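You operate a simulated robot arm through the tools that you are given. There is no shell and no other tool. Be economical: measure what you need, move in short steps, check, and stop when the job is done.

You are at the controls of a simulated robot arm. One attempt, no reset.

JOB
Pile some things up. At the end: the brown wooden clothes brush from the mending end of the counter is on the top of the freezer lid; the teal food can (marked "BEANS") from the mending end of the counter is on the top of the freezer lid, with the red tape spool from there on top of it and the blue fluff ball on top of that; whatever was shut is shut again. Leave all else as you found it, and nothing knocked over.

Only the result counts: the job must be done as asked and must still hold three seconds after the hand-in. Knocking over, shifting, dropping, spilling or breaking anything else fails it. A push-on lid holds only when it is set on centred and level and pressed home; a screw cap is set on level and turned clockwise until tight.

ROBOT AND FRAMES
A 6-joint arm with a two-finger parallel gripper, fixed in place. Base frame: the origin is at the foot of the arm, x ahead of it, y to its left, z up; the work surface is at about z = 0.9. Units: m, degrees, N and s.
With the tool pointing down near the work surface it reaches from about 0.24 to 0.64 m from the base axis. Its first joint turns from -66.0 to 66.0 degrees. Payload 2.7 kg.
The TCP is the grasp point between the finger pads, 0.023 m short of the fingertips. In the tool frame z runs along the fingers and y along their closing line. Largest opening 0.094 m; finger width 0.038, thickness 0.01; the body of the gripper, 0.054 by 0.096 m, starts 0.039 m behind the TCP.
Orientation is told as [roll, pitch, yaw] about the base's x, y, z axes, in that order, counted from this pose: with the fingers straight down and closing along the base's y, the tool's x points along the base's -x, its y along +y and its z along -z.

CONTROLS
- The arm moves only by the tool arm_command. Its argument "moves" is a list of rows, each a list of 7 numbers: the finger opening in m, from 0 to 0.094, then the shift along the base's x, y, z in units of 50 mm (1.0 is 50 mm), then the turn, a rotation vector about the base's x, y, z in units of 6 degrees (1.0 is 6 degrees). In form: [[grip, dx, dy, dz, ax, ay, az], ...]. A call has 1 to 10 rows; each row shifts and turns the commanded pose from where the row before left it. A call with a number of a shift or a turn outside -1 to 1 is refused whole. A row lasts 0.2 s, in which the tool goes at most 0.05 m and 8.6 degrees; a call with a longer step from one row to the next is refused whole, and so is a gripper value outside its range. Where a pose cannot be reached the arm comes as near as it can. A force on the tool above 40 N (or 10 N above the force at the start of the call, whichever is more), or a blocked arm, ends the call early, and 0.2 s more pass. Each finger travels about 0.045 m/s and halts on what it meets, pressing with about 36 N; the grip force reading is that of the motor and also rises with nothing between the fingers. The clock runs only during rows and for 0.2 s after the last one: add rows that do not move to give the fingers time. The reply holds the time, the measured pose of the TCP, the force on the tool along the base axes, the opening and the grip force, in the units named above and with some noise.
- Cameras (640 x 400 px; columns grow to the right, rows downward): "scene" is fixed at [0.0851, -0.4373, 1.4132]; the picture's right is [0.69, -0.72, 0.00], its down [-0.36, -0.34, -0.87] and it looks along [0.63, 0.60, -0.50] (base axes); focal length 341 px, centre (320, 200). "wrist" rides on the gripper at [-0.039, 0, -0.044] in the tool frame; the picture's right is [0.00, -1.00, 0.00], its down [0.97, 0.00, -0.24] and it looks along [0.24, 0.00, 0.97] (tool axes); focal length 218 px, centre (320, 200).
- capture(camera): a new picture of that camera. It takes no simulated time.
- probe_pixels(camera, pixels): there is no depth. For up to 12 entries [column, row, z] of the newest picture of that camera ("zoom" is the newest enlarged one), the place [x, y] in the base frame at which the ray of that pixel passes the height z, good to about 0.002 m. It takes no simulated time.
- enlarge(camera, box): a new picture of the part [left, top, right, bottom] of that camera's present view, enlarged. It takes no simulated time.
- close_job(): hands the job in; it is judged then, once.

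Go step by step. Measure first, check grasps and placings, and put right what went wrong. The budget is 80 turns and 38 pictures, counting those below and the enlarged ones. Unless the task says otherwise, let go and move clear before handing in.

The tools are called after ">>>" as name(argument=value, ...) on one line, values as JSON. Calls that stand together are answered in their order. arm_command: Moves the arm, as the interface text tells. Its arguments: {"type":"object","properties":{"moves":{"type":"array","items":{"type":"array","items":{"type":"number"}}}},"required":["moves"]} The other tools are called the same way: capture (camera) takes a picture; probe_pixels (camera, pixels) gives the place at which the rays of pixels pass given heights; enlarge (camera, box) takes an enlarged picture of a part of a camera's view; close_job () hands the job in.

At the start:

```text
t: 0.0
tcp_pos: [0.2894, 0.2208, 1.1611]
orientation: [0.1, 0.0, 0.2]
wrist_force: [0.0, 0.3, -1.8]
finger_gap: 0.094
grasp_force: 0.1
```

scene: 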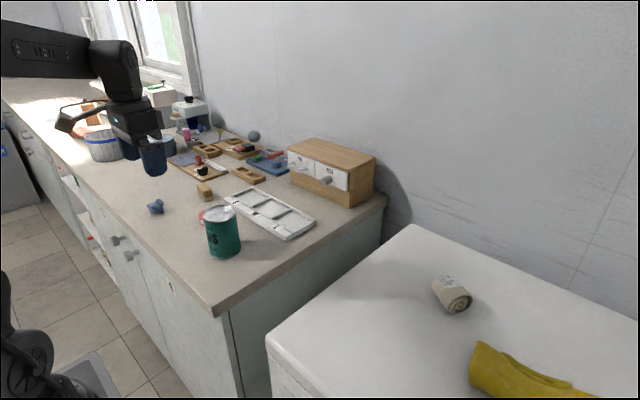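
wrist: 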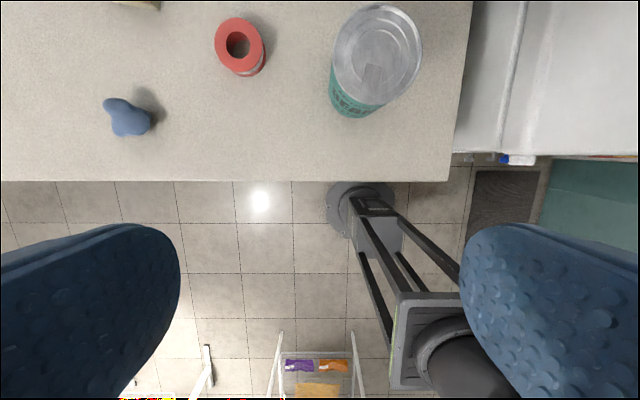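

The wrist view shows the can (375,60), the red spool (240,47) and a blue lobed thing (127,117). The scene view also shows a grey-blue ball near (253,135) and the freezer lid at right with a roll and a yellow cloth. I'll enlarge these areas to tell them apart.

>>> enlarge(camera="scene", box=[140, 80, 300, 180])

>>> enlarge(camera="scene", box=[130, 160, 330, 285])

>>> enlarge(camera="scene", box=[260, 130, 400, 218])

```text
4.00 times, centred on (220, 130) of scene
```

zoom: 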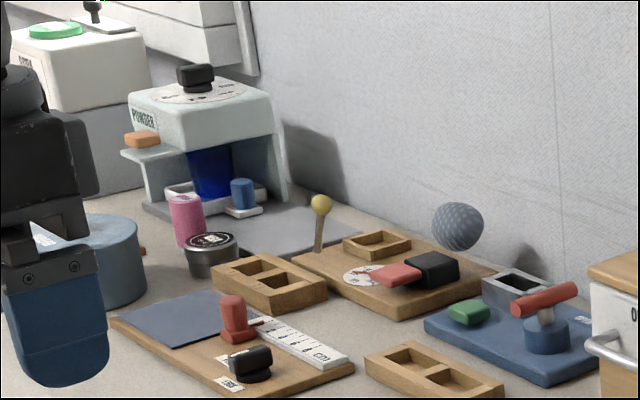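

```text
3.20 times, centred on (230, 222) of scene
```

zoom: 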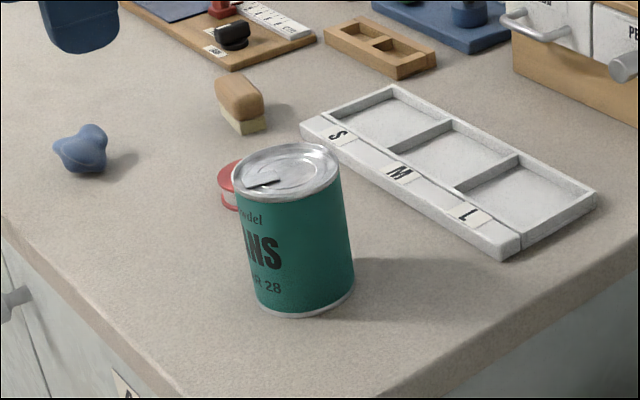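

```text
4.55 times, centred on (330, 174) of scene
```

zoom: 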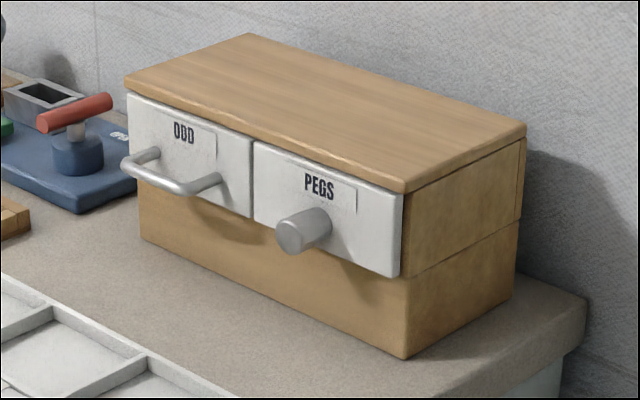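

The blue lobed thing at zoom (85,150) doesn't clearly look like a fluff ball, and the drawers marked ODD and PEGS are shut, so the ball may be in one of them. I'll measure the key places and the freezer first.

>>> probe_pixels(camera="scene", pixels=[[253, 136, 0.95], [157, 212, 0.9], [206, 198, 0.9], [222, 210, 1.0], [225, 258, 0.9], [215, 316, 0.9], [385, 195, 0.9], [266, 337, 0.9], [410, 225, 0.9], [455, 312, 0.9], [350, 205, 0.9], [289, 178, 0.9]])

>>> probe_pixels(camera="wrist", pixels=[[240, 48, 0.9], [240, 40, 0.92], [127, 117, 0.91], [375, 50, 1.0], [350, 100, 0.9], [449, 181, 0.9], [472, 2, 0.9], [137, 2, 0.92], [500, 150, 0.9]])

>>> enlarge(camera="scene", box=[260, 200, 640, 400])

>>> enlarge(camera="wrist", box=[80, 0, 280, 125])

```text
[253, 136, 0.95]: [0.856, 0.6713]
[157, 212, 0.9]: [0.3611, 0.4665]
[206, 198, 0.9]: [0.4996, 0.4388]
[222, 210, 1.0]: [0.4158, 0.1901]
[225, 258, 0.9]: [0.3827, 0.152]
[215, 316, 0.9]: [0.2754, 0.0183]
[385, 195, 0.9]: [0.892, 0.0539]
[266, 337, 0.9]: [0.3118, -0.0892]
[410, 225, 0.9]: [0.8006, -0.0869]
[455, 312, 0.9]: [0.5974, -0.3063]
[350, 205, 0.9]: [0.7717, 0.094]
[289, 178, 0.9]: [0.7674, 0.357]
```

```text
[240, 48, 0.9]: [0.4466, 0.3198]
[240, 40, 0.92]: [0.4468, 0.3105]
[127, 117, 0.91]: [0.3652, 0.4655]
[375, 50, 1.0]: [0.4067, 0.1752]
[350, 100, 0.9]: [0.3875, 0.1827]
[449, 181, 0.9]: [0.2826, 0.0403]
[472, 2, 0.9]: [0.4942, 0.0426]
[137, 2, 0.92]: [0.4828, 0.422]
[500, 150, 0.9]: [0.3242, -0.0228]
```

```text
1.68 times, centred on (450, 300) of scene
```

zoom: 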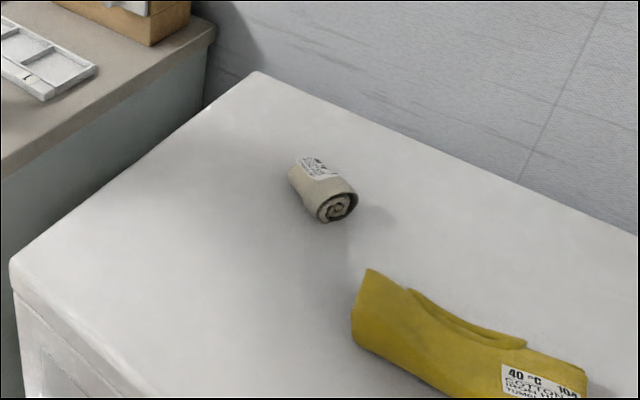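

```text
3.20 times, centred on (180, 62) of wrist
```

zoom: 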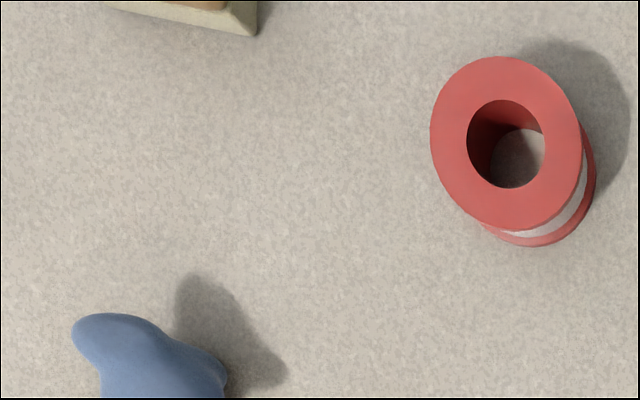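

The can is at about (0.41,0.18), the spool at (0.447,0.315), the brush at about (0.49,0.43) and the blue lump at (0.365,0.466). I'll move over the brush and lump for a closer view.

>>> arm_command(moves=[[0.094, 0.7, 0.7, 0, 0, 0, 0], [0.094, 0.7, 0.7, 0, 0, 0, 0], [0.094, 0.7, 0.7, 0, 0, 0, 0], [0.094, 0.7, 0.7, 0, 0, 0, 0], [0.094, 0, 0, 0, 0, 0, 0]])

>>> capture(camera="wrist")

```text
t: 1.2
tcp_pos: [0.4306, 0.3617, 1.1608]
orientation: [0.0, -0.1, 0.2]
wrist_force: [-0.3, 0.0, -0.1]
finger_gap: 0.0939
grasp_force: 0.0
```

```text
30 pictures are left
```

wrist: 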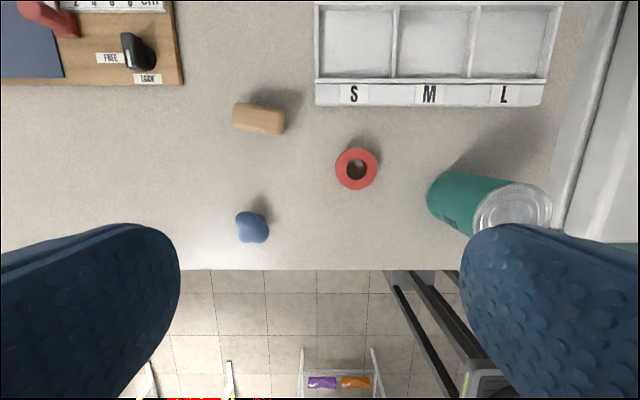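

The brush shows at (259,118), the spool at (357,168) and the lump at (252,227). I'll probe the brush ends and the spool, and enlarge both objects.

>>> probe_pixels(camera="wrist", pixels=[[234, 114, 0.94], [284, 121, 0.94], [237, 103, 0.94], [284, 135, 0.92], [357, 168, 0.93], [357, 168, 0.9], [336, 168, 0.92], [378, 168, 0.92], [512, 210, 1.0], [315, 105, 0.9], [544, 105, 0.9], [252, 227, 0.92]])

>>> enlarge(camera="wrist", box=[220, 90, 400, 250])

>>> enlarge(camera="scene", box=[140, 170, 240, 232])

```text
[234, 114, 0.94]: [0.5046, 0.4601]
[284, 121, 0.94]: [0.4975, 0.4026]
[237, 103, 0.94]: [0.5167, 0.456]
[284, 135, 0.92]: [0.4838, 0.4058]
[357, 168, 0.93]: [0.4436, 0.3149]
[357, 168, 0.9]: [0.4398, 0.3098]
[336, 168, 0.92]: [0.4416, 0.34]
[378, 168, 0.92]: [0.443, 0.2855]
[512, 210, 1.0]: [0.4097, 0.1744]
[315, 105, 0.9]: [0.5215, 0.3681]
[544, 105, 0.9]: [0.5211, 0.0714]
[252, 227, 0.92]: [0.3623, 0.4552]
```

```text
2.50 times, centred on (310, 170) of wrist
```

zoom: 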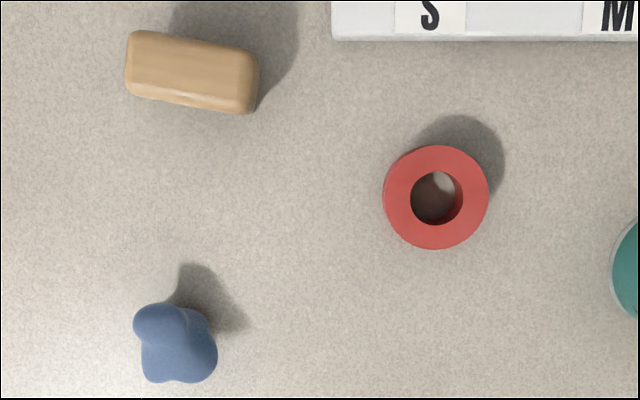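

```text
6.40 times, centred on (190, 201) of scene
```

zoom: 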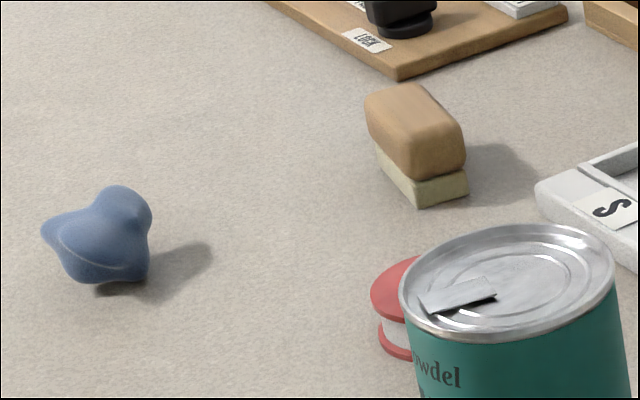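

The brush is centred at (0.501,0.431) with its long axis about 7° off y, roughly 58 mm long and 43 mm high. I'll go above it with yaw -7° and come down to z≈0.965.

>>> arm_command(moves=[[0.094, 0.7, 0.69, 0, 0, 0, -0.6], [0.094, 0.7, 0.69, 0, 0, 0, -0.57], [0.094, 0, 0, -0.95, 0, 0, 0], [0.094, 0, 0, -0.95, 0, 0, 0], [0.094, 0, 0, -0.95, 0, 0, 0], [0.094, 0, 0, -0.95, 0, 0, 0], [0.094, 0, 0, 0, 0, 0, 0]])

>>> capture(camera="wrist")

```text
t: 2.8
tcp_pos: [0.4476, 0.3775, 0.9517]
orientation: [0.1, 0.0, -6.9]
wrist_force: [-0.7, -0.3, -1.0]
finger_gap: 0.094
grasp_force: 0.1
out of reach, approached as far as the arm can: row 1, 2
```

```text
27 pictures are left
```

wrist: 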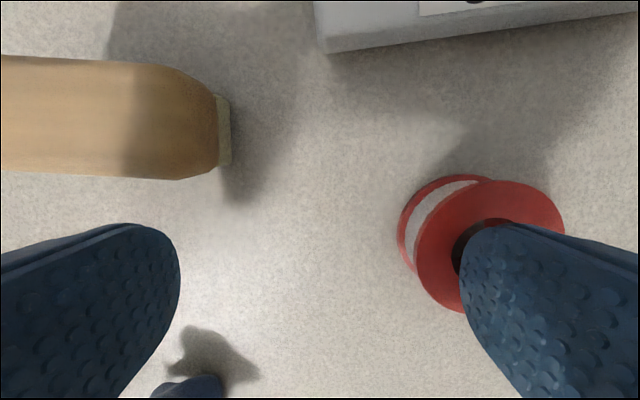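

The arm fell short because the brush (r≈0.66) is beyond straight-down reach, and the finger is now close to the spool. I'll rise, then tilt the tool outward about its closing axis to extend the reach.

>>> arm_command(moves=[[0.094, 0, 0, 0.9, 0, 0, 0], [0.094, 0, 0, 0.4, -0.12, -0.99, 0], [0.094, 0, 0, 0, -0.12, -0.99, 0], [0.094, 0, 0, 0, -0.12, -0.99, 0], [0.094, 0, 0, 0, -0.12, -0.99, 0], [0.094, 0.5, 0.5, 0, 0, 0, 0], [0.094, 0.5, 0.5, 0, 0, 0, 0], [0.094, 0, 0, 0, 0, 0, 0]])

```text
t: 4.6
tcp_pos: [0.4956, 0.4271, 1.0177]
orientation: [0.0, -23.9, -6.9]
wrist_force: [0.2, 0.9, -0.1]
finger_gap: 0.0941
grasp_force: 0.0
```

The reach is fine now at (0.4956,0.4271). I'll lower onto the brush and close.

>>> arm_command(moves=[[0.094, 0.1, 0.07, -0.55, 0, 0, 0], [0.094, 0, 0, -0.55, 0, 0, 0], [0.094, 0, 0, -0.52, 0, 0, 0], [0.094, 0, 0, 0, 0, 0, 0]])

>>> capture(camera="wrist")

```text
t: 5.6
tcp_pos: [0.5017, 0.4305, 0.9357]
orientation: [0.0, -23.9, -6.9]
wrist_force: [0.0, 1.0, -0.4]
finger_gap: 0.094
grasp_force: 0.0
```

```text
26 pictures are left
```

wrist: 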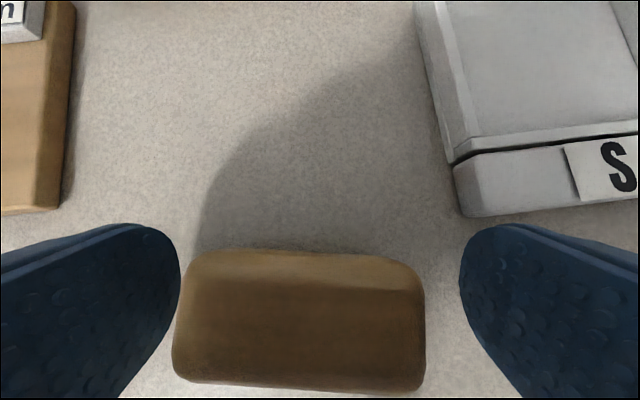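

The brush is between the fingers, about 5 mm to the left (columns 175–425). I'll shift +y by 5 mm and close.

>>> arm_command(moves=[[0.094, 0, 0.09, 0, 0, 0, 0], [0.05, 0, 0, 0, 0, 0, 0], [0.03, 0, 0, 0, 0, 0, 0], [0.03, 0, 0, 0, 0, 0, 0], [0.03, 0, 0, 0, 0, 0, 0], [0.03, 0, 0, 0, 0, 0, 0], [0.03, 0, 0, 0, 0, 0, 0]])

```text
t: 7.2
tcp_pos: [0.4997, 0.4347, 0.9363]
orientation: [0.0, -24.0, -6.9]
wrist_force: [-0.7, 0.5, -0.1]
finger_gap: 0.0603
grasp_force: 35.9
```

Gripped at 60 mm with 36 N. I'll lift and carry the brush towards the freezer at z≈1.12.

>>> arm_command(moves=[[0.03, 0, 0, 0.5, 0, 0, 0], [0.03, 0, 0, 0.9, 0, 0, 0], [0.03, -0.2, -0.2, 0.9, 0, 0, 0], [0.03, -0.2, -0.2, 0.9, 0, 0, 0], [0.03, -0.3, -0.9, 0.3, 0, 0, 0], [0.03, -0.3, -0.9, 0, 0, 0, 0], [0.03, -0.2, -0.95, 0, 0, 0, 0], [0.03, 0, -0.95, 0, 0, 0, 0], [0.03, 0, -0.95, 0, 0, 0, 0], [0.03, 0, -0.95, 0, 0, 0, 0]])

>>> arm_command(moves=[[0.03, 0, -0.95, 0, 0, 0, 0], [0.03, 0, -0.95, 0, 0, 0, 0], [0.03, 0, -0.95, 0, 0, 0, 0], [0.03, 0, -0.95, 0, 0, 0, 0], [0.03, 0, -0.95, 0, 0, 0, 0], [0.03, 0, 0, 0, 0, 0, 0]])

>>> capture(camera="wrist")

>>> capture(camera="scene")

```text
t: 9.4
tcp_pos: [0.4389, 0.1347, 1.1091]
orientation: [-0.1, -23.9, -6.9]
wrist_force: [-0.9, -0.4, -1.0]
finger_gap: 0.0603
grasp_force: 35.7
```

```text
t: 10.8
tcp_pos: [0.4417, -0.1032, 1.1117]
orientation: [0.1, -23.9, -7.0]
wrist_force: [0.0, -0.7, -0.9]
finger_gap: 0.0602
grasp_force: 35.9
```

```text
25 pictures are left
```

wrist: 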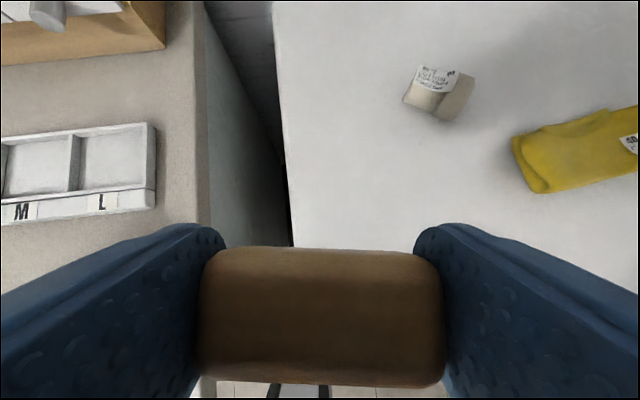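

```text
24 pictures are left
```

scene: 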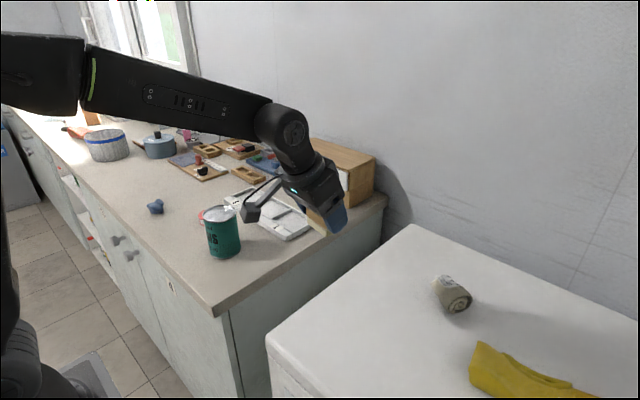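

I need the freezer height, so I'll compare the left lid edge and the roll in both cameras at several heights.

>>> probe_pixels(camera="wrist", pixels=[[278, 60, 0.9], [278, 60, 0.85], [278, 60, 0.8], [288, 180, 0.9], [288, 180, 0.85], [288, 180, 0.8], [440, 120, 0.9], [440, 120, 0.85], [440, 120, 0.8], [545, 193, 0.9], [545, 193, 0.85], [545, 193, 0.8]])

>>> probe_pixels(camera="scene", pixels=[[340, 280, 0.9], [340, 280, 0.85], [340, 280, 0.8], [400, 233, 0.9], [400, 233, 0.85], [400, 233, 0.8], [455, 312, 0.9], [455, 312, 0.85], [455, 312, 0.8], [471, 378, 0.9], [471, 378, 0.85], [471, 378, 0.8]])

```text
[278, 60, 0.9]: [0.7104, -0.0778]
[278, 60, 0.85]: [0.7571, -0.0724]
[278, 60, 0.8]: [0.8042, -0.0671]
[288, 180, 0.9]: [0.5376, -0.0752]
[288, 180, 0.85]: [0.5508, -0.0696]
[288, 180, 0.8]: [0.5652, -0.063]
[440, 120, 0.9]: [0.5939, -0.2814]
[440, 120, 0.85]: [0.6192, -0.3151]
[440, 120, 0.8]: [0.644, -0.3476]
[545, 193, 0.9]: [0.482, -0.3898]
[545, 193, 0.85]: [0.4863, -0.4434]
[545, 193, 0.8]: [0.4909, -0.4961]
```

```text
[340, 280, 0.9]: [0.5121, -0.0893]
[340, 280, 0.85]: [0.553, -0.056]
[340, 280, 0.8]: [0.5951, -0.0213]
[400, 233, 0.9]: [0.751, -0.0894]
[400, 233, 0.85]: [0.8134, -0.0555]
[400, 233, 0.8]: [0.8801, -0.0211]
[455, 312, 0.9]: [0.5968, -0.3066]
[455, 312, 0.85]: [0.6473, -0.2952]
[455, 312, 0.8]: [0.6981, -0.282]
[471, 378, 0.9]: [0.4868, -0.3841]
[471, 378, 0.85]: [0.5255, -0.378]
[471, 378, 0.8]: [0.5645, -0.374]
```

The cloth corner agrees at z≈0.9 in both views, so the lid top is at about 0.89–0.90 with its left edge at y≈-0.085. I'll take the brush to (0.50,-0.155) and lower to just above contact.

>>> arm_command(moves=[[0.03, 0.6, -0.52, 0, 0, 0, 0], [0.03, 0.57, -0.52, 0, 0, 0, 0], [0.03, 0, 0, -0.9, 0, 0, 0], [0.03, 0, 0, -0.9, 0, 0, 0], [0.03, 0, 0, -0.8, 0, 0, 0], [0.03, 0, 0, -0.6, 0, 0, 0], [0.03, 0, 0, -0.16, 0, 0, 0], [0.03, 0, 0, 0, 0, 0, 0]])

>>> capture(camera="scene")

```text
t: 12.6
tcp_pos: [0.4998, -0.155, 0.9423]
orientation: [0.0, -24.0, -6.9]
wrist_force: [0.7, 1.0, -1.4]
finger_gap: 0.0598
grasp_force: 36.1
```

```text
23 pictures are left
```

scene: 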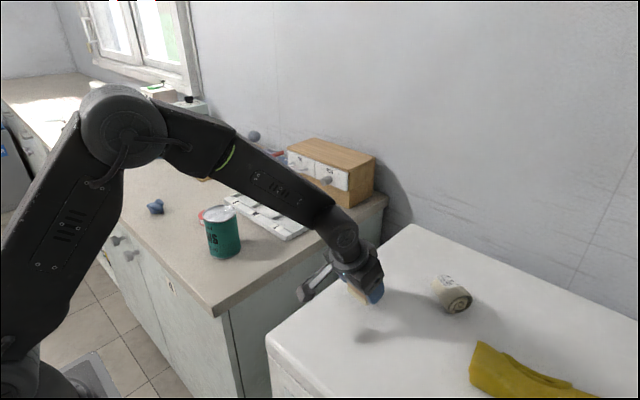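

No contact yet at z 0.942. I'll lower in small steps until force shows.

>>> arm_command(moves=[[0.03, 0, 0, -0.08, 0, 0, 0], [0.03, 0, 0, -0.06, 0, 0, 0], [0.03, 0, 0, -0.04, 0, 0, 0], [0.03, 0, 0, 0, 0, 0, 0]])

>>> enlarge(camera="scene", box=[300, 230, 420, 330])

```text
t: 13.6
tcp_pos: [0.4996, -0.1538, 0.9356]
orientation: [0.0, -23.9, -6.9]
wrist_force: [-0.3, 0.7, -0.4]
finger_gap: 0.0597
grasp_force: 36.2
```

```text
4.00 times, centred on (360, 280) of scene
```

zoom: 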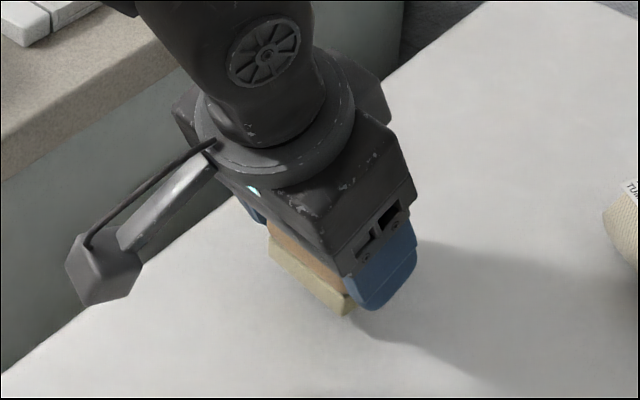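

The bristles look very near the lid but there is no force yet. I'll keep lowering in small steps.

>>> arm_command(moves=[[0.03, 0, 0, -0.05, 0, 0, 0], [0.03, 0, 0, 0, 0, 0, 0]])

>>> arm_command(moves=[[0.03, 0, 0, -0.05, 0, 0, 0], [0.03, 0, 0, 0, 0, 0, 0]])

>>> arm_command(moves=[[0.03, 0, 0, -0.05, 0, 0, 0], [0.03, 0, 0, 0, 0, 0, 0]])

```text
t: 14.2
tcp_pos: [0.4994, -0.1559, 0.9314]
orientation: [0.1, -23.9, -6.9]
wrist_force: [0.6, -0.3, -0.7]
finger_gap: 0.0595
grasp_force: 35.7
```

```text
t: 14.8
tcp_pos: [0.4997, -0.1549, 0.9293]
orientation: [0.1, -24.0, -6.8]
wrist_force: [0.5, 0.0, -1.0]
finger_gap: 0.0594
grasp_force: 36.5
```

```text
t: 15.4
tcp_pos: [0.4995, -0.154, 0.9265]
orientation: [0.0, -23.9, -6.8]
wrist_force: [-0.2, 0.5, -0.7]
finger_gap: 0.0594
grasp_force: 36.1
```

>>> arm_command(moves=[[0.03, 0, 0, -0.05, 0, 0, 0], [0.03, 0, 0, 0, 0, 0, 0]])

>>> arm_command(moves=[[0.03, 0, 0, -0.05, 0, 0, 0], [0.03, 0, 0, 0, 0, 0, 0]])

>>> enlarge(camera="scene", box=[330, 260, 400, 320])

```text
t: 16.0
tcp_pos: [0.4999, -0.1532, 0.9235]
orientation: [0.0, -23.9, -6.9]
wrist_force: [0.6, -0.2, -0.9]
finger_gap: 0.0593
grasp_force: 36.3
```

```text
t: 16.6
tcp_pos: [0.4976, -0.1545, 0.9205]
orientation: [0.0, -23.9, -6.9]
wrist_force: [-0.3, 0.1, -0.9]
finger_gap: 0.0593
grasp_force: 36.5
```

```text
6.67 times, centred on (365, 290) of scene
```

zoom: 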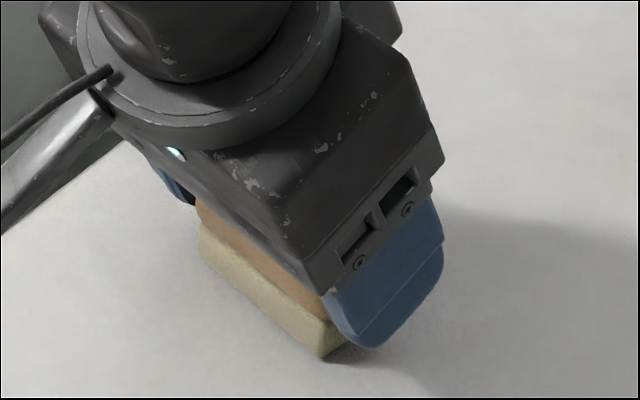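

>>> probe_pixels(camera="zoom", pixels=[[320, 358, 0.9], [320, 358, 0.89], [320, 358, 0.88], [320, 358, 0.87], [320, 358, 0.86], [195, 255, 0.9], [195, 255, 0.88], [195, 255, 0.86]])

```text
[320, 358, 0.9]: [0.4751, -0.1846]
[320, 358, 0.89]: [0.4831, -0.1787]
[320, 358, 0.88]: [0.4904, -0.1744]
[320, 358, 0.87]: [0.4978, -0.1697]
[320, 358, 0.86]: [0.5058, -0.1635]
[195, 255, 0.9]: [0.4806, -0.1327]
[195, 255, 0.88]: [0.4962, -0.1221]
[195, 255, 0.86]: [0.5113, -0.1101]
```

The bristle corner is at about z 0.885, still free of the lid. I'll keep lowering.

>>> arm_command(moves=[[0.03, 0, 0, -0.04, 0, 0, 0], [0.03, 0, 0, 0, 0, 0, 0]])

>>> arm_command(moves=[[0.03, 0, 0, -0.04, 0, 0, 0], [0.03, 0, 0, 0, 0, 0, 0]])

>>> arm_command(moves=[[0.03, 0, 0, -0.04, 0, 0, 0], [0.03, 0, 0, 0, 0, 0, 0]])

>>> arm_command(moves=[[0.03, 0, 0, -0.04, 0, 0, 0], [0.03, 0, 0, 0, 0, 0, 0]])

```text
t: 17.2
tcp_pos: [0.4997, -0.155, 0.9204]
orientation: [0.0, -24.0, -6.9]
wrist_force: [-1.6, 0.4, 7.1]
finger_gap: 0.0594
grasp_force: 35.9
```

```text
t: 17.8
tcp_pos: [0.5007, -0.1559, 0.9204]
orientation: [0.0, -24.3, -6.9]
wrist_force: [-9.1, 3.7, 27.2]
finger_gap: 0.0593
grasp_force: 36.3
```

```text
t: 18.4
tcp_pos: [0.5008, -0.1557, 0.9195]
orientation: [-0.1, -24.4, -6.9]
wrist_force: [-6.0, 3.9, 35.0]
finger_gap: 0.0594
grasp_force: 36.1
```

```text
t: 19.0
tcp_pos: [0.5013, -0.1559, 0.919]
orientation: [-0.1, -24.6, -6.9]
wrist_force: [-7.4, 3.4, 39.6]
finger_gap: 0.0593
grasp_force: 35.9
```

Contact came at TCP z≈0.9205, so the lid is about 15 mm lower than the counter. I'll ease off the pressure and open.

>>> arm_command(moves=[[0.03, 0, 0, 0.12, 0, 0, 0], [0.03, 0, 0, 0, 0, 0, 0], [0.066, 0, 0, 0, 0, 0, 0], [0.08, 0, 0, 0, 0, 0, 0], [0.09, 0, 0, 0, 0, 0, 0], [0.09, 0, 0, 0, 0, 0, 0], [0.09, 0, 0, 0, 0, 0, 0]])

>>> arm_command(moves=[[0.09, 0, 0, 0.5, 0, 0, 0], [0.09, -0.3, 0, 0.9, 0, 0, 0], [0.09, -0.3, 0, 0.9, 0.12, 0.99, 0], [0.09, -0.3, 0, 0.9, 0.12, 0.99, 0], [0.09, -0.3, 0, 0.8, 0.12, 0.99, 0], [0.09, -0.3, 0.5, 0, 0.12, 0.99, 0], [0.09, -0.3, 0.8, 0, 0, 0, 1], [0.09, 0, 0.9, 0, 0, 0, 0.16], [0.09, 0, 0.9, 0, 0, 0, 0], [0.09, 0, 0.9, 0, 0, 0, 0]])

>>> capture(camera="scene")

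>>> capture(camera="wrist")

```text
t: 20.6
tcp_pos: [0.4998, -0.1543, 0.9205]
orientation: [0.1, -23.8, -7.0]
wrist_force: [-0.5, -0.4, 0.8]
finger_gap: 0.0899
grasp_force: 0.0
```

```text
t: 22.8
tcp_pos: [0.4103, 0.0461, 1.1198]
orientation: [0.0, 0.0, 0.0]
wrist_force: [-0.5, -0.9, 0.3]
finger_gap: 0.0899
grasp_force: 0.1
```

```text
20 pictures are left
```

scene: 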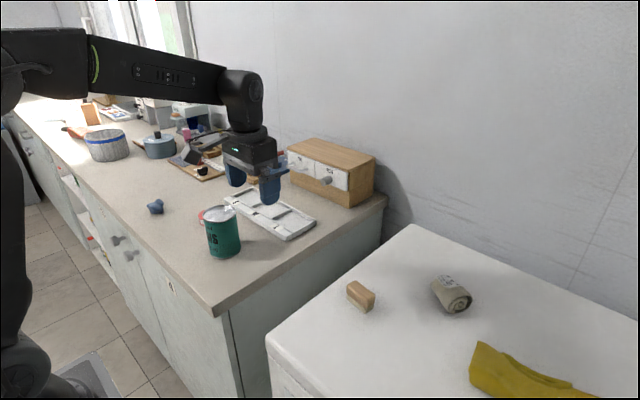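

```text
19 pictures are left
```

wrist: 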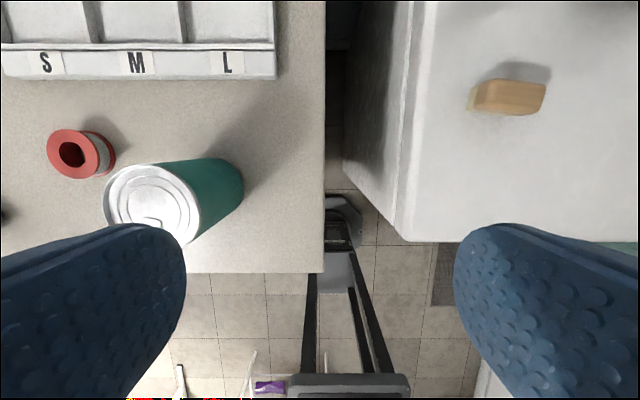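

The brush stands on the lid. I'll move over the can at about (0.40,0.178) to measure it.

>>> arm_command(moves=[[0.094, -0.1, 0.9, 0, 0, 0, 0], [0.094, -0.1, 0.9, 0, 0, 0, 0], [0.094, 0, 0.84, 0, 0, 0, 0], [0.094, 0, 0, 0, 0, 0, 0]])

>>> capture(camera="wrist")

```text
t: 23.8
tcp_pos: [0.3994, 0.1765, 1.1195]
orientation: [0.0, 0.0, 0.0]
wrist_force: [0.1, 0.7, 0.1]
finger_gap: 0.0939
grasp_force: 0.1
```

```text
18 pictures are left
```

wrist: 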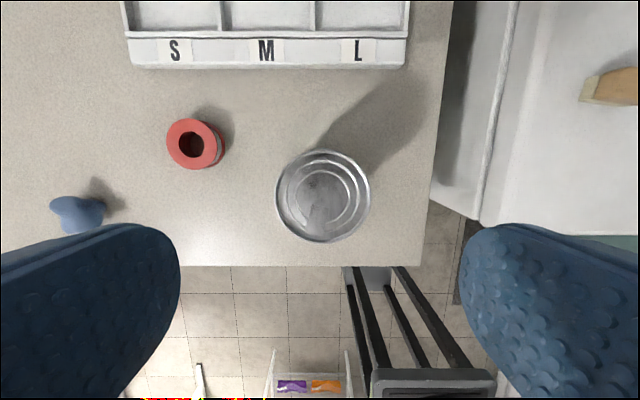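

>>> probe_pixels(camera="wrist", pixels=[[276, 196, 1.0], [371, 196, 1.0], [323, 150, 1.0], [323, 243, 1.0], [276, 196, 0.98], [371, 196, 0.98], [323, 150, 0.98], [323, 243, 0.98], [480, 218, 0.885], [440, 4, 0.885], [190, 144, 0.93], [165, 144, 0.93]])

```text
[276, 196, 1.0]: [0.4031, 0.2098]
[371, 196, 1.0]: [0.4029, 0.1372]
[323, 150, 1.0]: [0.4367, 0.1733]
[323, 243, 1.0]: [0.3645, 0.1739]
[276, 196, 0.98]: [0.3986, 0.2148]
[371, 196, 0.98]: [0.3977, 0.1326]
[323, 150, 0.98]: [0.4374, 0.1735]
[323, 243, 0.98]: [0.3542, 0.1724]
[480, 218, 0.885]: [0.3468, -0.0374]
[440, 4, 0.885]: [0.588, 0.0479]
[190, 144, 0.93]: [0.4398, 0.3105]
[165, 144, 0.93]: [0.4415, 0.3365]
```

>>> probe_pixels(camera="scene", pixels=[[220, 213.1, 1.01], [220, 213.1, 1.0], [220, 213.1, 0.99], [220, 213.1, 0.98]])

```text
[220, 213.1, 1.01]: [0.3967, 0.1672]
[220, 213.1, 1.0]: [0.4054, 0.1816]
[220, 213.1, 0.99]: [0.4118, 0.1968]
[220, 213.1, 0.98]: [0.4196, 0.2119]
```

Both cameras put the can's rim at z≈1.005, 71 mm across, centred at (0.402,0.1735). I'll lower the TCP to 0.975 and grip.

>>> arm_command(moves=[[0.094, 0.05, -0.06, -0.5, 0, 0, 0], [0.094, 0, 0, -0.9, 0, 0, 0], [0.094, 0, 0, -0.9, 0, 0, 0], [0.094, 0, 0, -0.59, 0, 0, 0], [0.094, 0, 0, 0, 0, 0, 0], [0.07, 0, 0, 0, 0, 0, 0], [0.05, 0, 0, 0, 0, 0, 0], [0.05, 0, 0, 0, 0, 0, 0], [0.05, 0, 0, 0, 0, 0, 0], [0.05, 0, 0, 0, 0, 0, 0]])

```text
t: 26.0
tcp_pos: [0.4013, 0.1744, 0.9747]
orientation: [0.0, 0.0, 0.0]
wrist_force: [-0.3, 0.3, -0.3]
finger_gap: 0.0699
grasp_force: 35.4
```

Gripped at 70 mm. I'll lift and carry the can to (0.40,-0.235).

>>> arm_command(moves=[[0.05, 0, 0, 0.3, 0, 0, 0], [0.05, 0, 0, 0.8, 0, 0, 0], [0.05, 0, 0, 0.9, 0, 0, 0], [0.05, 0, -0.5, 0.2, 0, 0, 0], [0.05, 0, -0.9, 0, 0, 0, 0], [0.05, 0, -0.9, 0, 0, 0, 0], [0.05, 0, -0.9, 0, 0, 0, 0], [0.05, 0, -0.9, 0, 0, 0, 0], [0.05, 0, -0.9, 0, 0, 0, 0], [0.05, 0, -0.9, 0, 0, 0, 0]])

>>> arm_command(moves=[[0.05, 0, -0.9, 0, 0, 0, 0], [0.05, 0, -0.9, 0, 0, 0, 0], [0.05, 0, -0.49, 0, 0, 0, 0], [0.05, 0, 0, -0.8, 0, 0, 0], [0.05, 0, 0, -0.8, 0, 0, 0], [0.05, 0, 0, -0.6, 0, 0, 0], [0.05, 0, 0, -0.2, 0, 0, 0], [0.05, 0, 0, 0, 0, 0, 0]])

>>> capture(camera="scene")

```text
t: 28.2
tcp_pos: [0.4016, -0.121, 1.0857]
orientation: [0.0, 0.0, 0.1]
wrist_force: [-0.1, -0.2, -3.9]
finger_gap: 0.0701
grasp_force: 36.0
```

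```text
t: 30.0
tcp_pos: [0.4021, -0.2346, 0.9653]
orientation: [0.1, 0.0, -0.1]
wrist_force: [-0.4, 0.4, -5.2]
finger_gap: 0.0701
grasp_force: 35.7
```

```text
17 pictures are left
```

scene: 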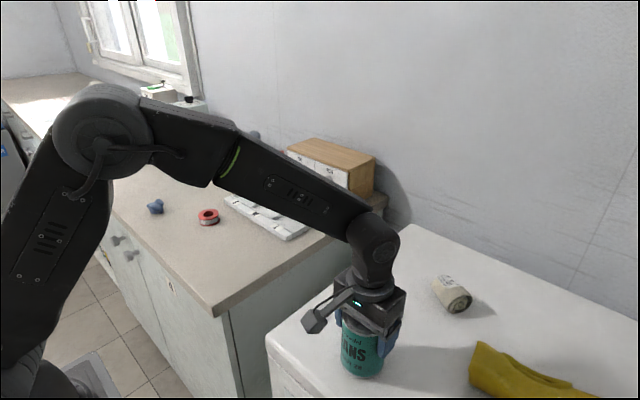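

The can is about 6 mm above the lid. I'll lower gently to contact.

>>> arm_command(moves=[[0.05, 0, 0, -0.05, 0, 0, 0], [0.05, 0, 0, -0.05, 0, 0, 0], [0.05, 0, 0, 0, 0, 0, 0]])

>>> arm_command(moves=[[0.05, 0, 0, -0.03, 0, 0, 0], [0.05, 0, 0, 0, 0, 0, 0]])

>>> arm_command(moves=[[0.05, 0, 0, -0.03, 0, 0, 0], [0.05, 0, 0, 0, 0, 0, 0]])

```text
t: 30.8
tcp_pos: [0.4031, -0.2351, 0.9595]
orientation: [0.0, 0.1, -0.1]
wrist_force: [0.2, -0.2, -4.5]
finger_gap: 0.0701
grasp_force: 36.5
```

```text
t: 31.4
tcp_pos: [0.403, -0.2345, 0.9609]
orientation: [0.0, -0.1, 0.1]
wrist_force: [-1.2, 2.0, 4.5]
finger_gap: 0.0701
grasp_force: 36.4
```

```text
t: 32.0
tcp_pos: [0.4019, -0.2355, 0.96]
orientation: [0.0, -0.2, 0.0]
wrist_force: [-5.1, 3.5, 25.8]
finger_gap: 0.0701
grasp_force: 36.0
```

Contact at z≈0.960. I'll ease off, open and rise, then move back towards the spool.

>>> arm_command(moves=[[0.05, 0, 0, 0.04, 0, 0, 0], [0.078, 0, 0, 0, 0, 0, 0], [0.094, 0, 0, 0, 0, 0, 0], [0.094, 0, 0, 0, 0, 0, 0], [0.094, 0, 0, 0, 0, 0, 0], [0.094, 0, 0, 0.3, 0, 0, 0], [0.094, 0, 0, 0.8, 0, 0, 0], [0.094, 0, 0, 0.9, 0, 0, 0], [0.094, 0, 0, 0.9, 0, 0, 0], [0.094, 0, 0, 0, 0, 0, 0]])

>>> capture(camera="wrist")

```text
t: 34.2
tcp_pos: [0.4017, -0.2368, 1.1058]
orientation: [0.0, 0.0, 0.0]
wrist_force: [0.2, -0.6, 0.3]
finger_gap: 0.0941
grasp_force: 0.2
```

```text
16 pictures are left
```

wrist: 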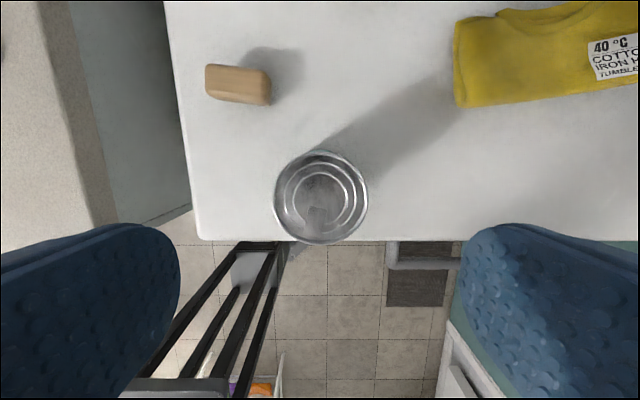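

>>> probe_pixels(camera="wrist", pixels=[[274, 197, 0.99], [368, 197, 0.99], [321, 151, 0.99], [321, 244, 0.99], [320, 240, 0.885], [200, 238, 0.885]])

```text
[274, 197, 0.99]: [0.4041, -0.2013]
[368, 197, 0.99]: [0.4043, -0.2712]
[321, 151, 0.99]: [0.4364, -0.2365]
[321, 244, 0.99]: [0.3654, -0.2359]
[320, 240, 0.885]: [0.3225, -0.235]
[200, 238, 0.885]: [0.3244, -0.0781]
```

The can's at (0.401,-0.236), well inside the lid. Next is the spool, so I'll travel back over it.

>>> arm_command(moves=[[0.094, 0, 0.9, 0.3, 0, 0, 0], [0.094, 0, 0.95, 0, 0, 0, 0], [0.094, 0, 0.95, 0, 0, 0, 0], [0.094, 0, 0.95, 0, 0, 0, 0], [0.094, 0, 0.95, 0, 0, 0, 0], [0.094, 0, 0.95, 0, 0, 0, 0], [0.094, 0, 0.95, 0, 0, 0, 0], [0.094, 0, 0.95, 0, 0, 0, 0], [0.094, 0, 0.95, 0, 0, 0, 0], [0.094, 0, 0.95, 0, 0, 0, 0]])

>>> arm_command(moves=[[0.094, 0.3, 0.9, -0.6, 0, 0, 0], [0.094, 0.3, 0.6, -0.9, 0, 0, 0], [0.094, 0.2, 0, -0.8, 0, 0, 0], [0.094, 0, 0, 0, 0, 0, 0]])

>>> capture(camera="wrist")

>>> enlarge(camera="scene", box=[170, 190, 250, 240])

```text
t: 36.4
tcp_pos: [0.4027, 0.2375, 1.1205]
orientation: [0.0, -0.1, -0.1]
wrist_force: [0.3, 0.2, -0.6]
finger_gap: 0.0941
grasp_force: 0.0
```

```text
refused: row 1 steps farther than a row can; nothing moved
```

```text
15 pictures are left
```

wrist: 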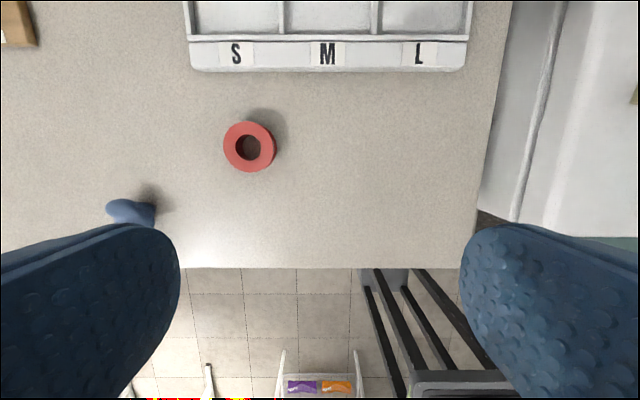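

```text
8.00 times, centred on (210, 215) of scene
```

zoom: 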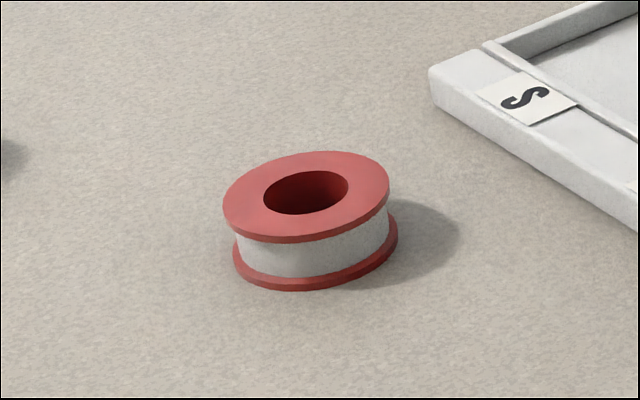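

The spool is plain and about 21 mm tall. I'll probe its centre from the new wrist picture.

>>> probe_pixels(camera="wrist", pixels=[[223, 146, 0.921], [276, 146, 0.921], [249, 121, 0.921], [249, 172, 0.921], [249, 146, 0.921]])

>>> probe_pixels(camera="zoom", pixels=[[306, 196, 0.921], [306, 196, 0.93], [306, 196, 0.915]])

```text
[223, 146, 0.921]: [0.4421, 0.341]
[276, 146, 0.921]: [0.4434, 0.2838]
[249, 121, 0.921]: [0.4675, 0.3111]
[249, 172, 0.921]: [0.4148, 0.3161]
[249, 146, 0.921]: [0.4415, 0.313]
```

```text
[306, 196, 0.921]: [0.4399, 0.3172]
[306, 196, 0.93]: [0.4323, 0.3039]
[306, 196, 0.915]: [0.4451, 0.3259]
```

Centre (0.4415,0.3135), top z≈0.922, 55 mm across. I'll descend to z 0.931 and grip.

>>> arm_command(moves=[[0.094, 0.39, 0.76, 0, 0, 0, 0], [0.094, 0.39, 0.76, 0, 0, 0, 0], [0.094, 0, 0, -0.95, 0, 0, 0], [0.094, 0, 0, -0.95, 0, 0, 0], [0.094, 0, 0, -0.95, 0, 0, 0], [0.094, 0, 0, -0.7, 0, 0, 0], [0.094, 0, 0, -0.24, 0, 0, 0], [0.094, 0, 0, 0, 0, 0, 0]])

>>> arm_command(moves=[[0.06, 0, 0, 0, 0, 0, 0], [0.04, 0, 0, 0, 0, 0, 0], [0.04, 0, 0, 0, 0, 0, 0], [0.04, 0, 0, 0, 0, 0, 0], [0.04, 0, 0, 0, 0, 0, 0], [0.04, 0, 0, 0, 0, 0, 0]])

```text
t: 38.2
tcp_pos: [0.4416, 0.3124, 0.9306]
orientation: [0.0, -0.1, 0.0]
wrist_force: [1.2, -0.4, -0.2]
finger_gap: 0.0941
grasp_force: 0.0
```

```text
t: 39.6
tcp_pos: [0.4414, 0.3139, 0.9281]
orientation: [0.0, 0.0, 0.0]
wrist_force: [0.9, -0.1, 0.6]
finger_gap: 0.0508
grasp_force: 35.9
```

Gripped at 51 mm. I'll lift and carry the spool over the can at (0.401,-0.236).

>>> arm_command(moves=[[0.04, 0, 0, 0.5, 0, 0, 0], [0.04, 0, 0, 0.9, 0, 0, 0], [0.04, -0.2, 0, 0.9, 0, 0, 0], [0.04, -0.2, 0, 0.9, 0, 0, 0], [0.04, -0.2, -0.6, 0.5, 0, 0, 0], [0.04, -0.2, -0.9, 0, 0, 0, 0], [0.04, 0, -0.95, 0, 0, 0, 0], [0.04, 0, -0.95, 0, 0, 0, 0], [0.04, 0, -0.95, 0, 0, 0, 0], [0.04, 0, -0.95, 0, 0, 0, 0]])

>>> arm_command(moves=[[0.04, 0, -0.95, 0, 0, 0, 0], [0.04, 0, -0.95, 0, 0, 0, 0], [0.04, 0, -0.95, 0, 0, 0, 0], [0.04, 0, -0.95, 0, 0, 0, 0], [0.04, 0, -0.95, 0, 0, 0, 0], [0.04, 0, -0.95, 0, 0, 0, 0], [0.04, 0, 0, 0, 0, 0, 0]])

```text
t: 41.8
tcp_pos: [0.4008, 0.0476, 1.1153]
orientation: [0.0, 0.0, 0.2]
wrist_force: [0.8, 0.3, -0.7]
finger_gap: 0.0507
grasp_force: 35.9
```

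```text
t: 43.4
tcp_pos: [0.4023, -0.2385, 1.1146]
orientation: [0.0, 0.0, 0.1]
wrist_force: [1.0, 0.5, -0.4]
finger_gap: 0.0507
grasp_force: 36.1
```

>>> arm_command(moves=[[0.04, 0, 0, -0.8, 0, 0, 0], [0.04, 0, 0, -0.7, 0, 0, 0], [0.04, 0, 0, -0.3, 0, 0, 0], [0.04, 0, 0, 0, 0, 0, 0]])

>>> enlarge(camera="scene", box=[310, 270, 430, 390])

```text
t: 44.4
tcp_pos: [0.4018, -0.2365, 1.0236]
orientation: [0.0, 0.0, 0.0]
wrist_force: [0.1, 1.0, 0.0]
finger_gap: 0.051
grasp_force: 36.2
```

```text
3.33 times, centred on (370, 330) of scene
```

zoom: 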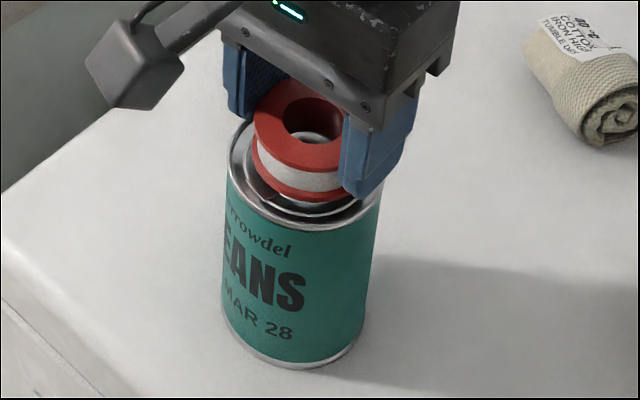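

The spool is level and centred just above the can. I'll lower gently until contact.

>>> arm_command(moves=[[0.04, 0, 0, -0.06, 0, 0, 0], [0.04, 0, 0, 0, 0, 0, 0]])

>>> arm_command(moves=[[0.04, 0, 0, -0.04, 0, 0, 0], [0.04, 0, 0, 0, 0, 0, 0]])

>>> arm_command(moves=[[0.04, 0, 0, -0.04, 0, 0, 0], [0.04, 0, 0, 0, 0, 0, 0]])

```text
t: 45.0
tcp_pos: [0.4013, -0.2368, 1.0211]
orientation: [-0.1, 0.0, 0.0]
wrist_force: [0.0, 0.8, -0.5]
finger_gap: 0.0505
grasp_force: 36.0
```

```text
t: 45.6
tcp_pos: [0.4012, -0.2363, 1.0206]
orientation: [0.0, 0.0, 0.0]
wrist_force: [0.6, -0.4, 1.5]
finger_gap: 0.0509
grasp_force: 35.9
```

```text
t: 46.2
tcp_pos: [0.4021, -0.2366, 1.0203]
orientation: [-0.1, -0.3, 0.0]
wrist_force: [-2.1, -1.2, 15.3]
finger_gap: 0.0506
grasp_force: 35.7
```

Contact at z≈1.0205. I'll ease off, release and rise.

>>> arm_command(moves=[[0.04, 0, 0, 0.05, 0, 0, 0], [0.06, 0, 0, 0, 0, 0, 0], [0.08, 0, 0, 0, 0, 0, 0], [0.09, 0, 0, 0, 0, 0, 0], [0.09, 0, 0, 0, 0, 0, 0], [0.09, 0, 0, 0.3, 0, 0, 0], [0.09, 0, 0, 0.9, 0, 0, 0], [0.09, 0, 0, 0.9, 0, 0, 0], [0.09, 0, 0, 0, 0, 0, 0]])

>>> capture(camera="wrist")

```text
t: 48.2
tcp_pos: [0.4012, -0.2363, 1.1271]
orientation: [0.1, 0.0, 0.1]
wrist_force: [0.2, 0.1, 0.5]
finger_gap: 0.0899
grasp_force: 0.0
```

```text
12 pictures are left
```

wrist: 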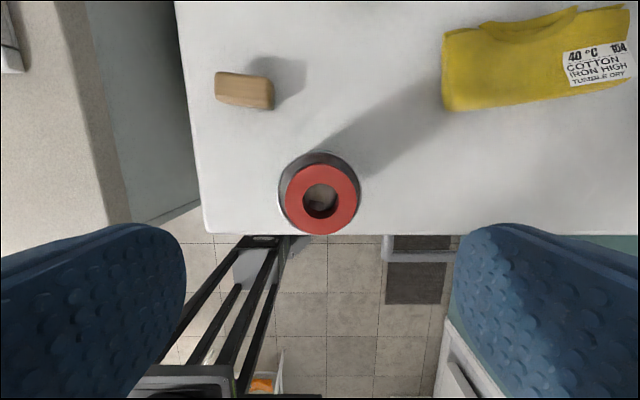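

The stack so far is good. Next come the drawers, so I'll measure the ODD bow handle and the PEGS knob from the scene view.

>>> enlarge(camera="scene", box=[275, 130, 385, 212])

>>> probe_pixels(camera="scene", pixels=[[290.6, 182.5, 0.9], [348.6, 208, 0.9], [287.7, 150.5, 1.02], [348.2, 171.8, 1.02], [374, 158.5, 1.02], [288.2, 167, 0.97], [306.9, 170.7, 0.97], [323.5, 182, 0.97], [347, 190.5, 0.955], [288.2, 167, 0.98], [323.5, 182, 0.98]])

```text
4.88 times, centred on (330, 171) of scene
```

zoom: 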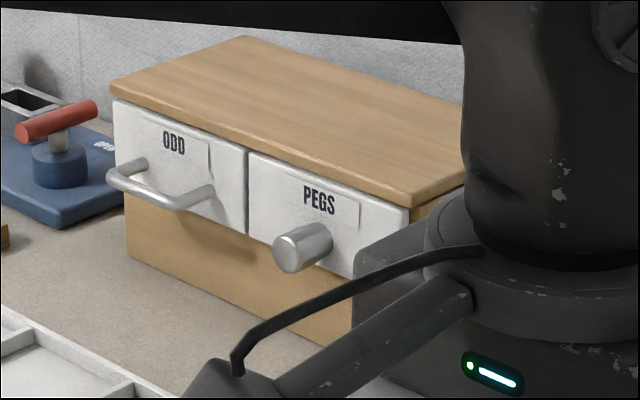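

```text
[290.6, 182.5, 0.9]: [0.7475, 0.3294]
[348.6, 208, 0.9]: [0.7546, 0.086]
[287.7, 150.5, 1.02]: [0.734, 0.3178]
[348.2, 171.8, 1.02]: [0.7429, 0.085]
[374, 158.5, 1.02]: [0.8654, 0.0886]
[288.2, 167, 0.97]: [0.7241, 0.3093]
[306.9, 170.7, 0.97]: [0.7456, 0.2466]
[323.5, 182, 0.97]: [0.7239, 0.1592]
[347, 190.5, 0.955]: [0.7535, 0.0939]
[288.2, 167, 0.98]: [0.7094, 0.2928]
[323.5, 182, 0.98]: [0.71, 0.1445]
```

The handles are at z≈0.978 and x≈0.71, with ODD at y≈0.27 and PEGS at y≈0.148. I'll swing back over the counter while pitching the tool forward to horizontal.

>>> arm_command(moves=[[0.09, 0, 0.9, 0.2, 0, 0, 0], [0.09, 0, 0.95, 0, 0, 0, 0], [0.09, 0, 0.95, 0, 0, 0, 0], [0.09, 0, 0.95, 0, 0, -1, 0], [0.09, 0, 0.95, 0, 0, -1, 0], [0.09, 0, 0.95, 0, 0, -1, 0], [0.09, 0, 0.95, 0, 0, -1, 0], [0.09, 0, 0.95, 0, 0, -1, 0], [0.09, 0, 0.95, 0, 0, -1, 0], [0.09, 0.2, 0.5, 0, 0, -1, 0]])

>>> arm_command(moves=[[0.09, 0.4, 0.3, 0, 0, -1, 0], [0.09, 0.4, 0.3, 0, 0, -1, 0], [0.09, 0.4, 0.25, 0, 0, -1, 0], [0.09, 0.4, 0, -0.2, 0, -1, 0], [0.09, 0.4, 0, -0.2, 0, -1, 0], [0.09, 0.4, 0, -0.3, 0, -1, 0], [0.09, 0.4, 0, -0.4, 0, -1, 0], [0.09, 0.4, 0, -0.4, 0, -1, 0], [0.09, 0, 0, 0, 0, 0, 0]])

```text
t: 50.4
tcp_pos: [0.4111, 0.2142, 1.1348]
orientation: [0.0, -42.1, 0.1]
wrist_force: [-0.4, 0.9, 0.0]
finger_gap: 0.09
grasp_force: 0.0
```

```text
t: 52.4
tcp_pos: [0.5712, 0.2572, 1.0605]
orientation: [-174.3, -89.8, 174.4]
wrist_force: [0.0, 0.1, -1.0]
finger_gap: 0.09
grasp_force: 0.0
```

The tool is now horizontal. I'll look through the wrist camera at the drawer fronts.

>>> capture(camera="wrist")

```text
10 pictures are left
```

wrist: 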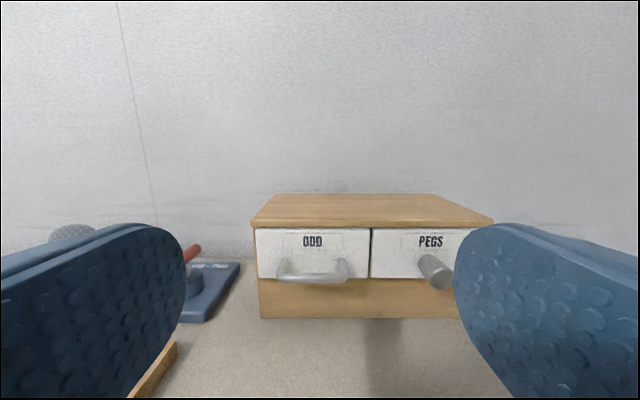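

The ODD handle spans columns 277–347, so it sits at y≈0.265, z≈0.983 and is 66 mm wide. I'll straddle it with the fingers.

>>> arm_command(moves=[[0.094, 0, 0.08, -0.8, 0, 0, 0], [0.094, 0, 0.08, -0.75, 0, 0, 0], [0.094, 0.9, 0, 0, 0, 0, 0], [0.094, 0.9, 0, 0, 0, 0, 0], [0.094, 0.5, 0, 0, 0, 0, 0], [0.094, 0.4, 0, 0, 0, 0, 0], [0.094, 0, 0, 0, 0, 0, 0]])

>>> capture(camera="wrist")

```text
t: 53.0
tcp_pos: [0.5754, 0.2647, 1.0205]
orientation: [166.1, -87.0, -166.1]
wrist_force: [-1.7, 0.3, 8.5]
finger_gap: 0.0941
grasp_force: 0.1
stopped in row 2: the force on the tool passed its limit (the readings are from after the stop); the commanded pose is now the measured one
```

```text
9 pictures are left
```

wrist: 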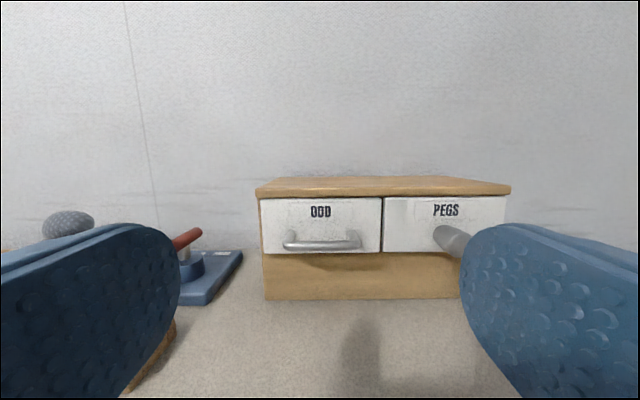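

Something under the arm was touched while lowering. I'll check the scene picture.

>>> capture(camera="scene")

```text
8 pictures are left
```

scene: 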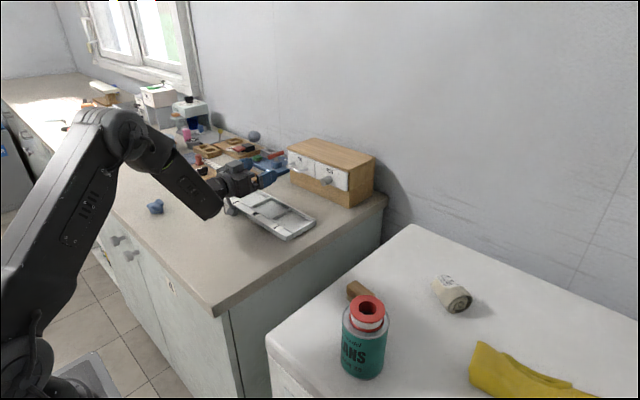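

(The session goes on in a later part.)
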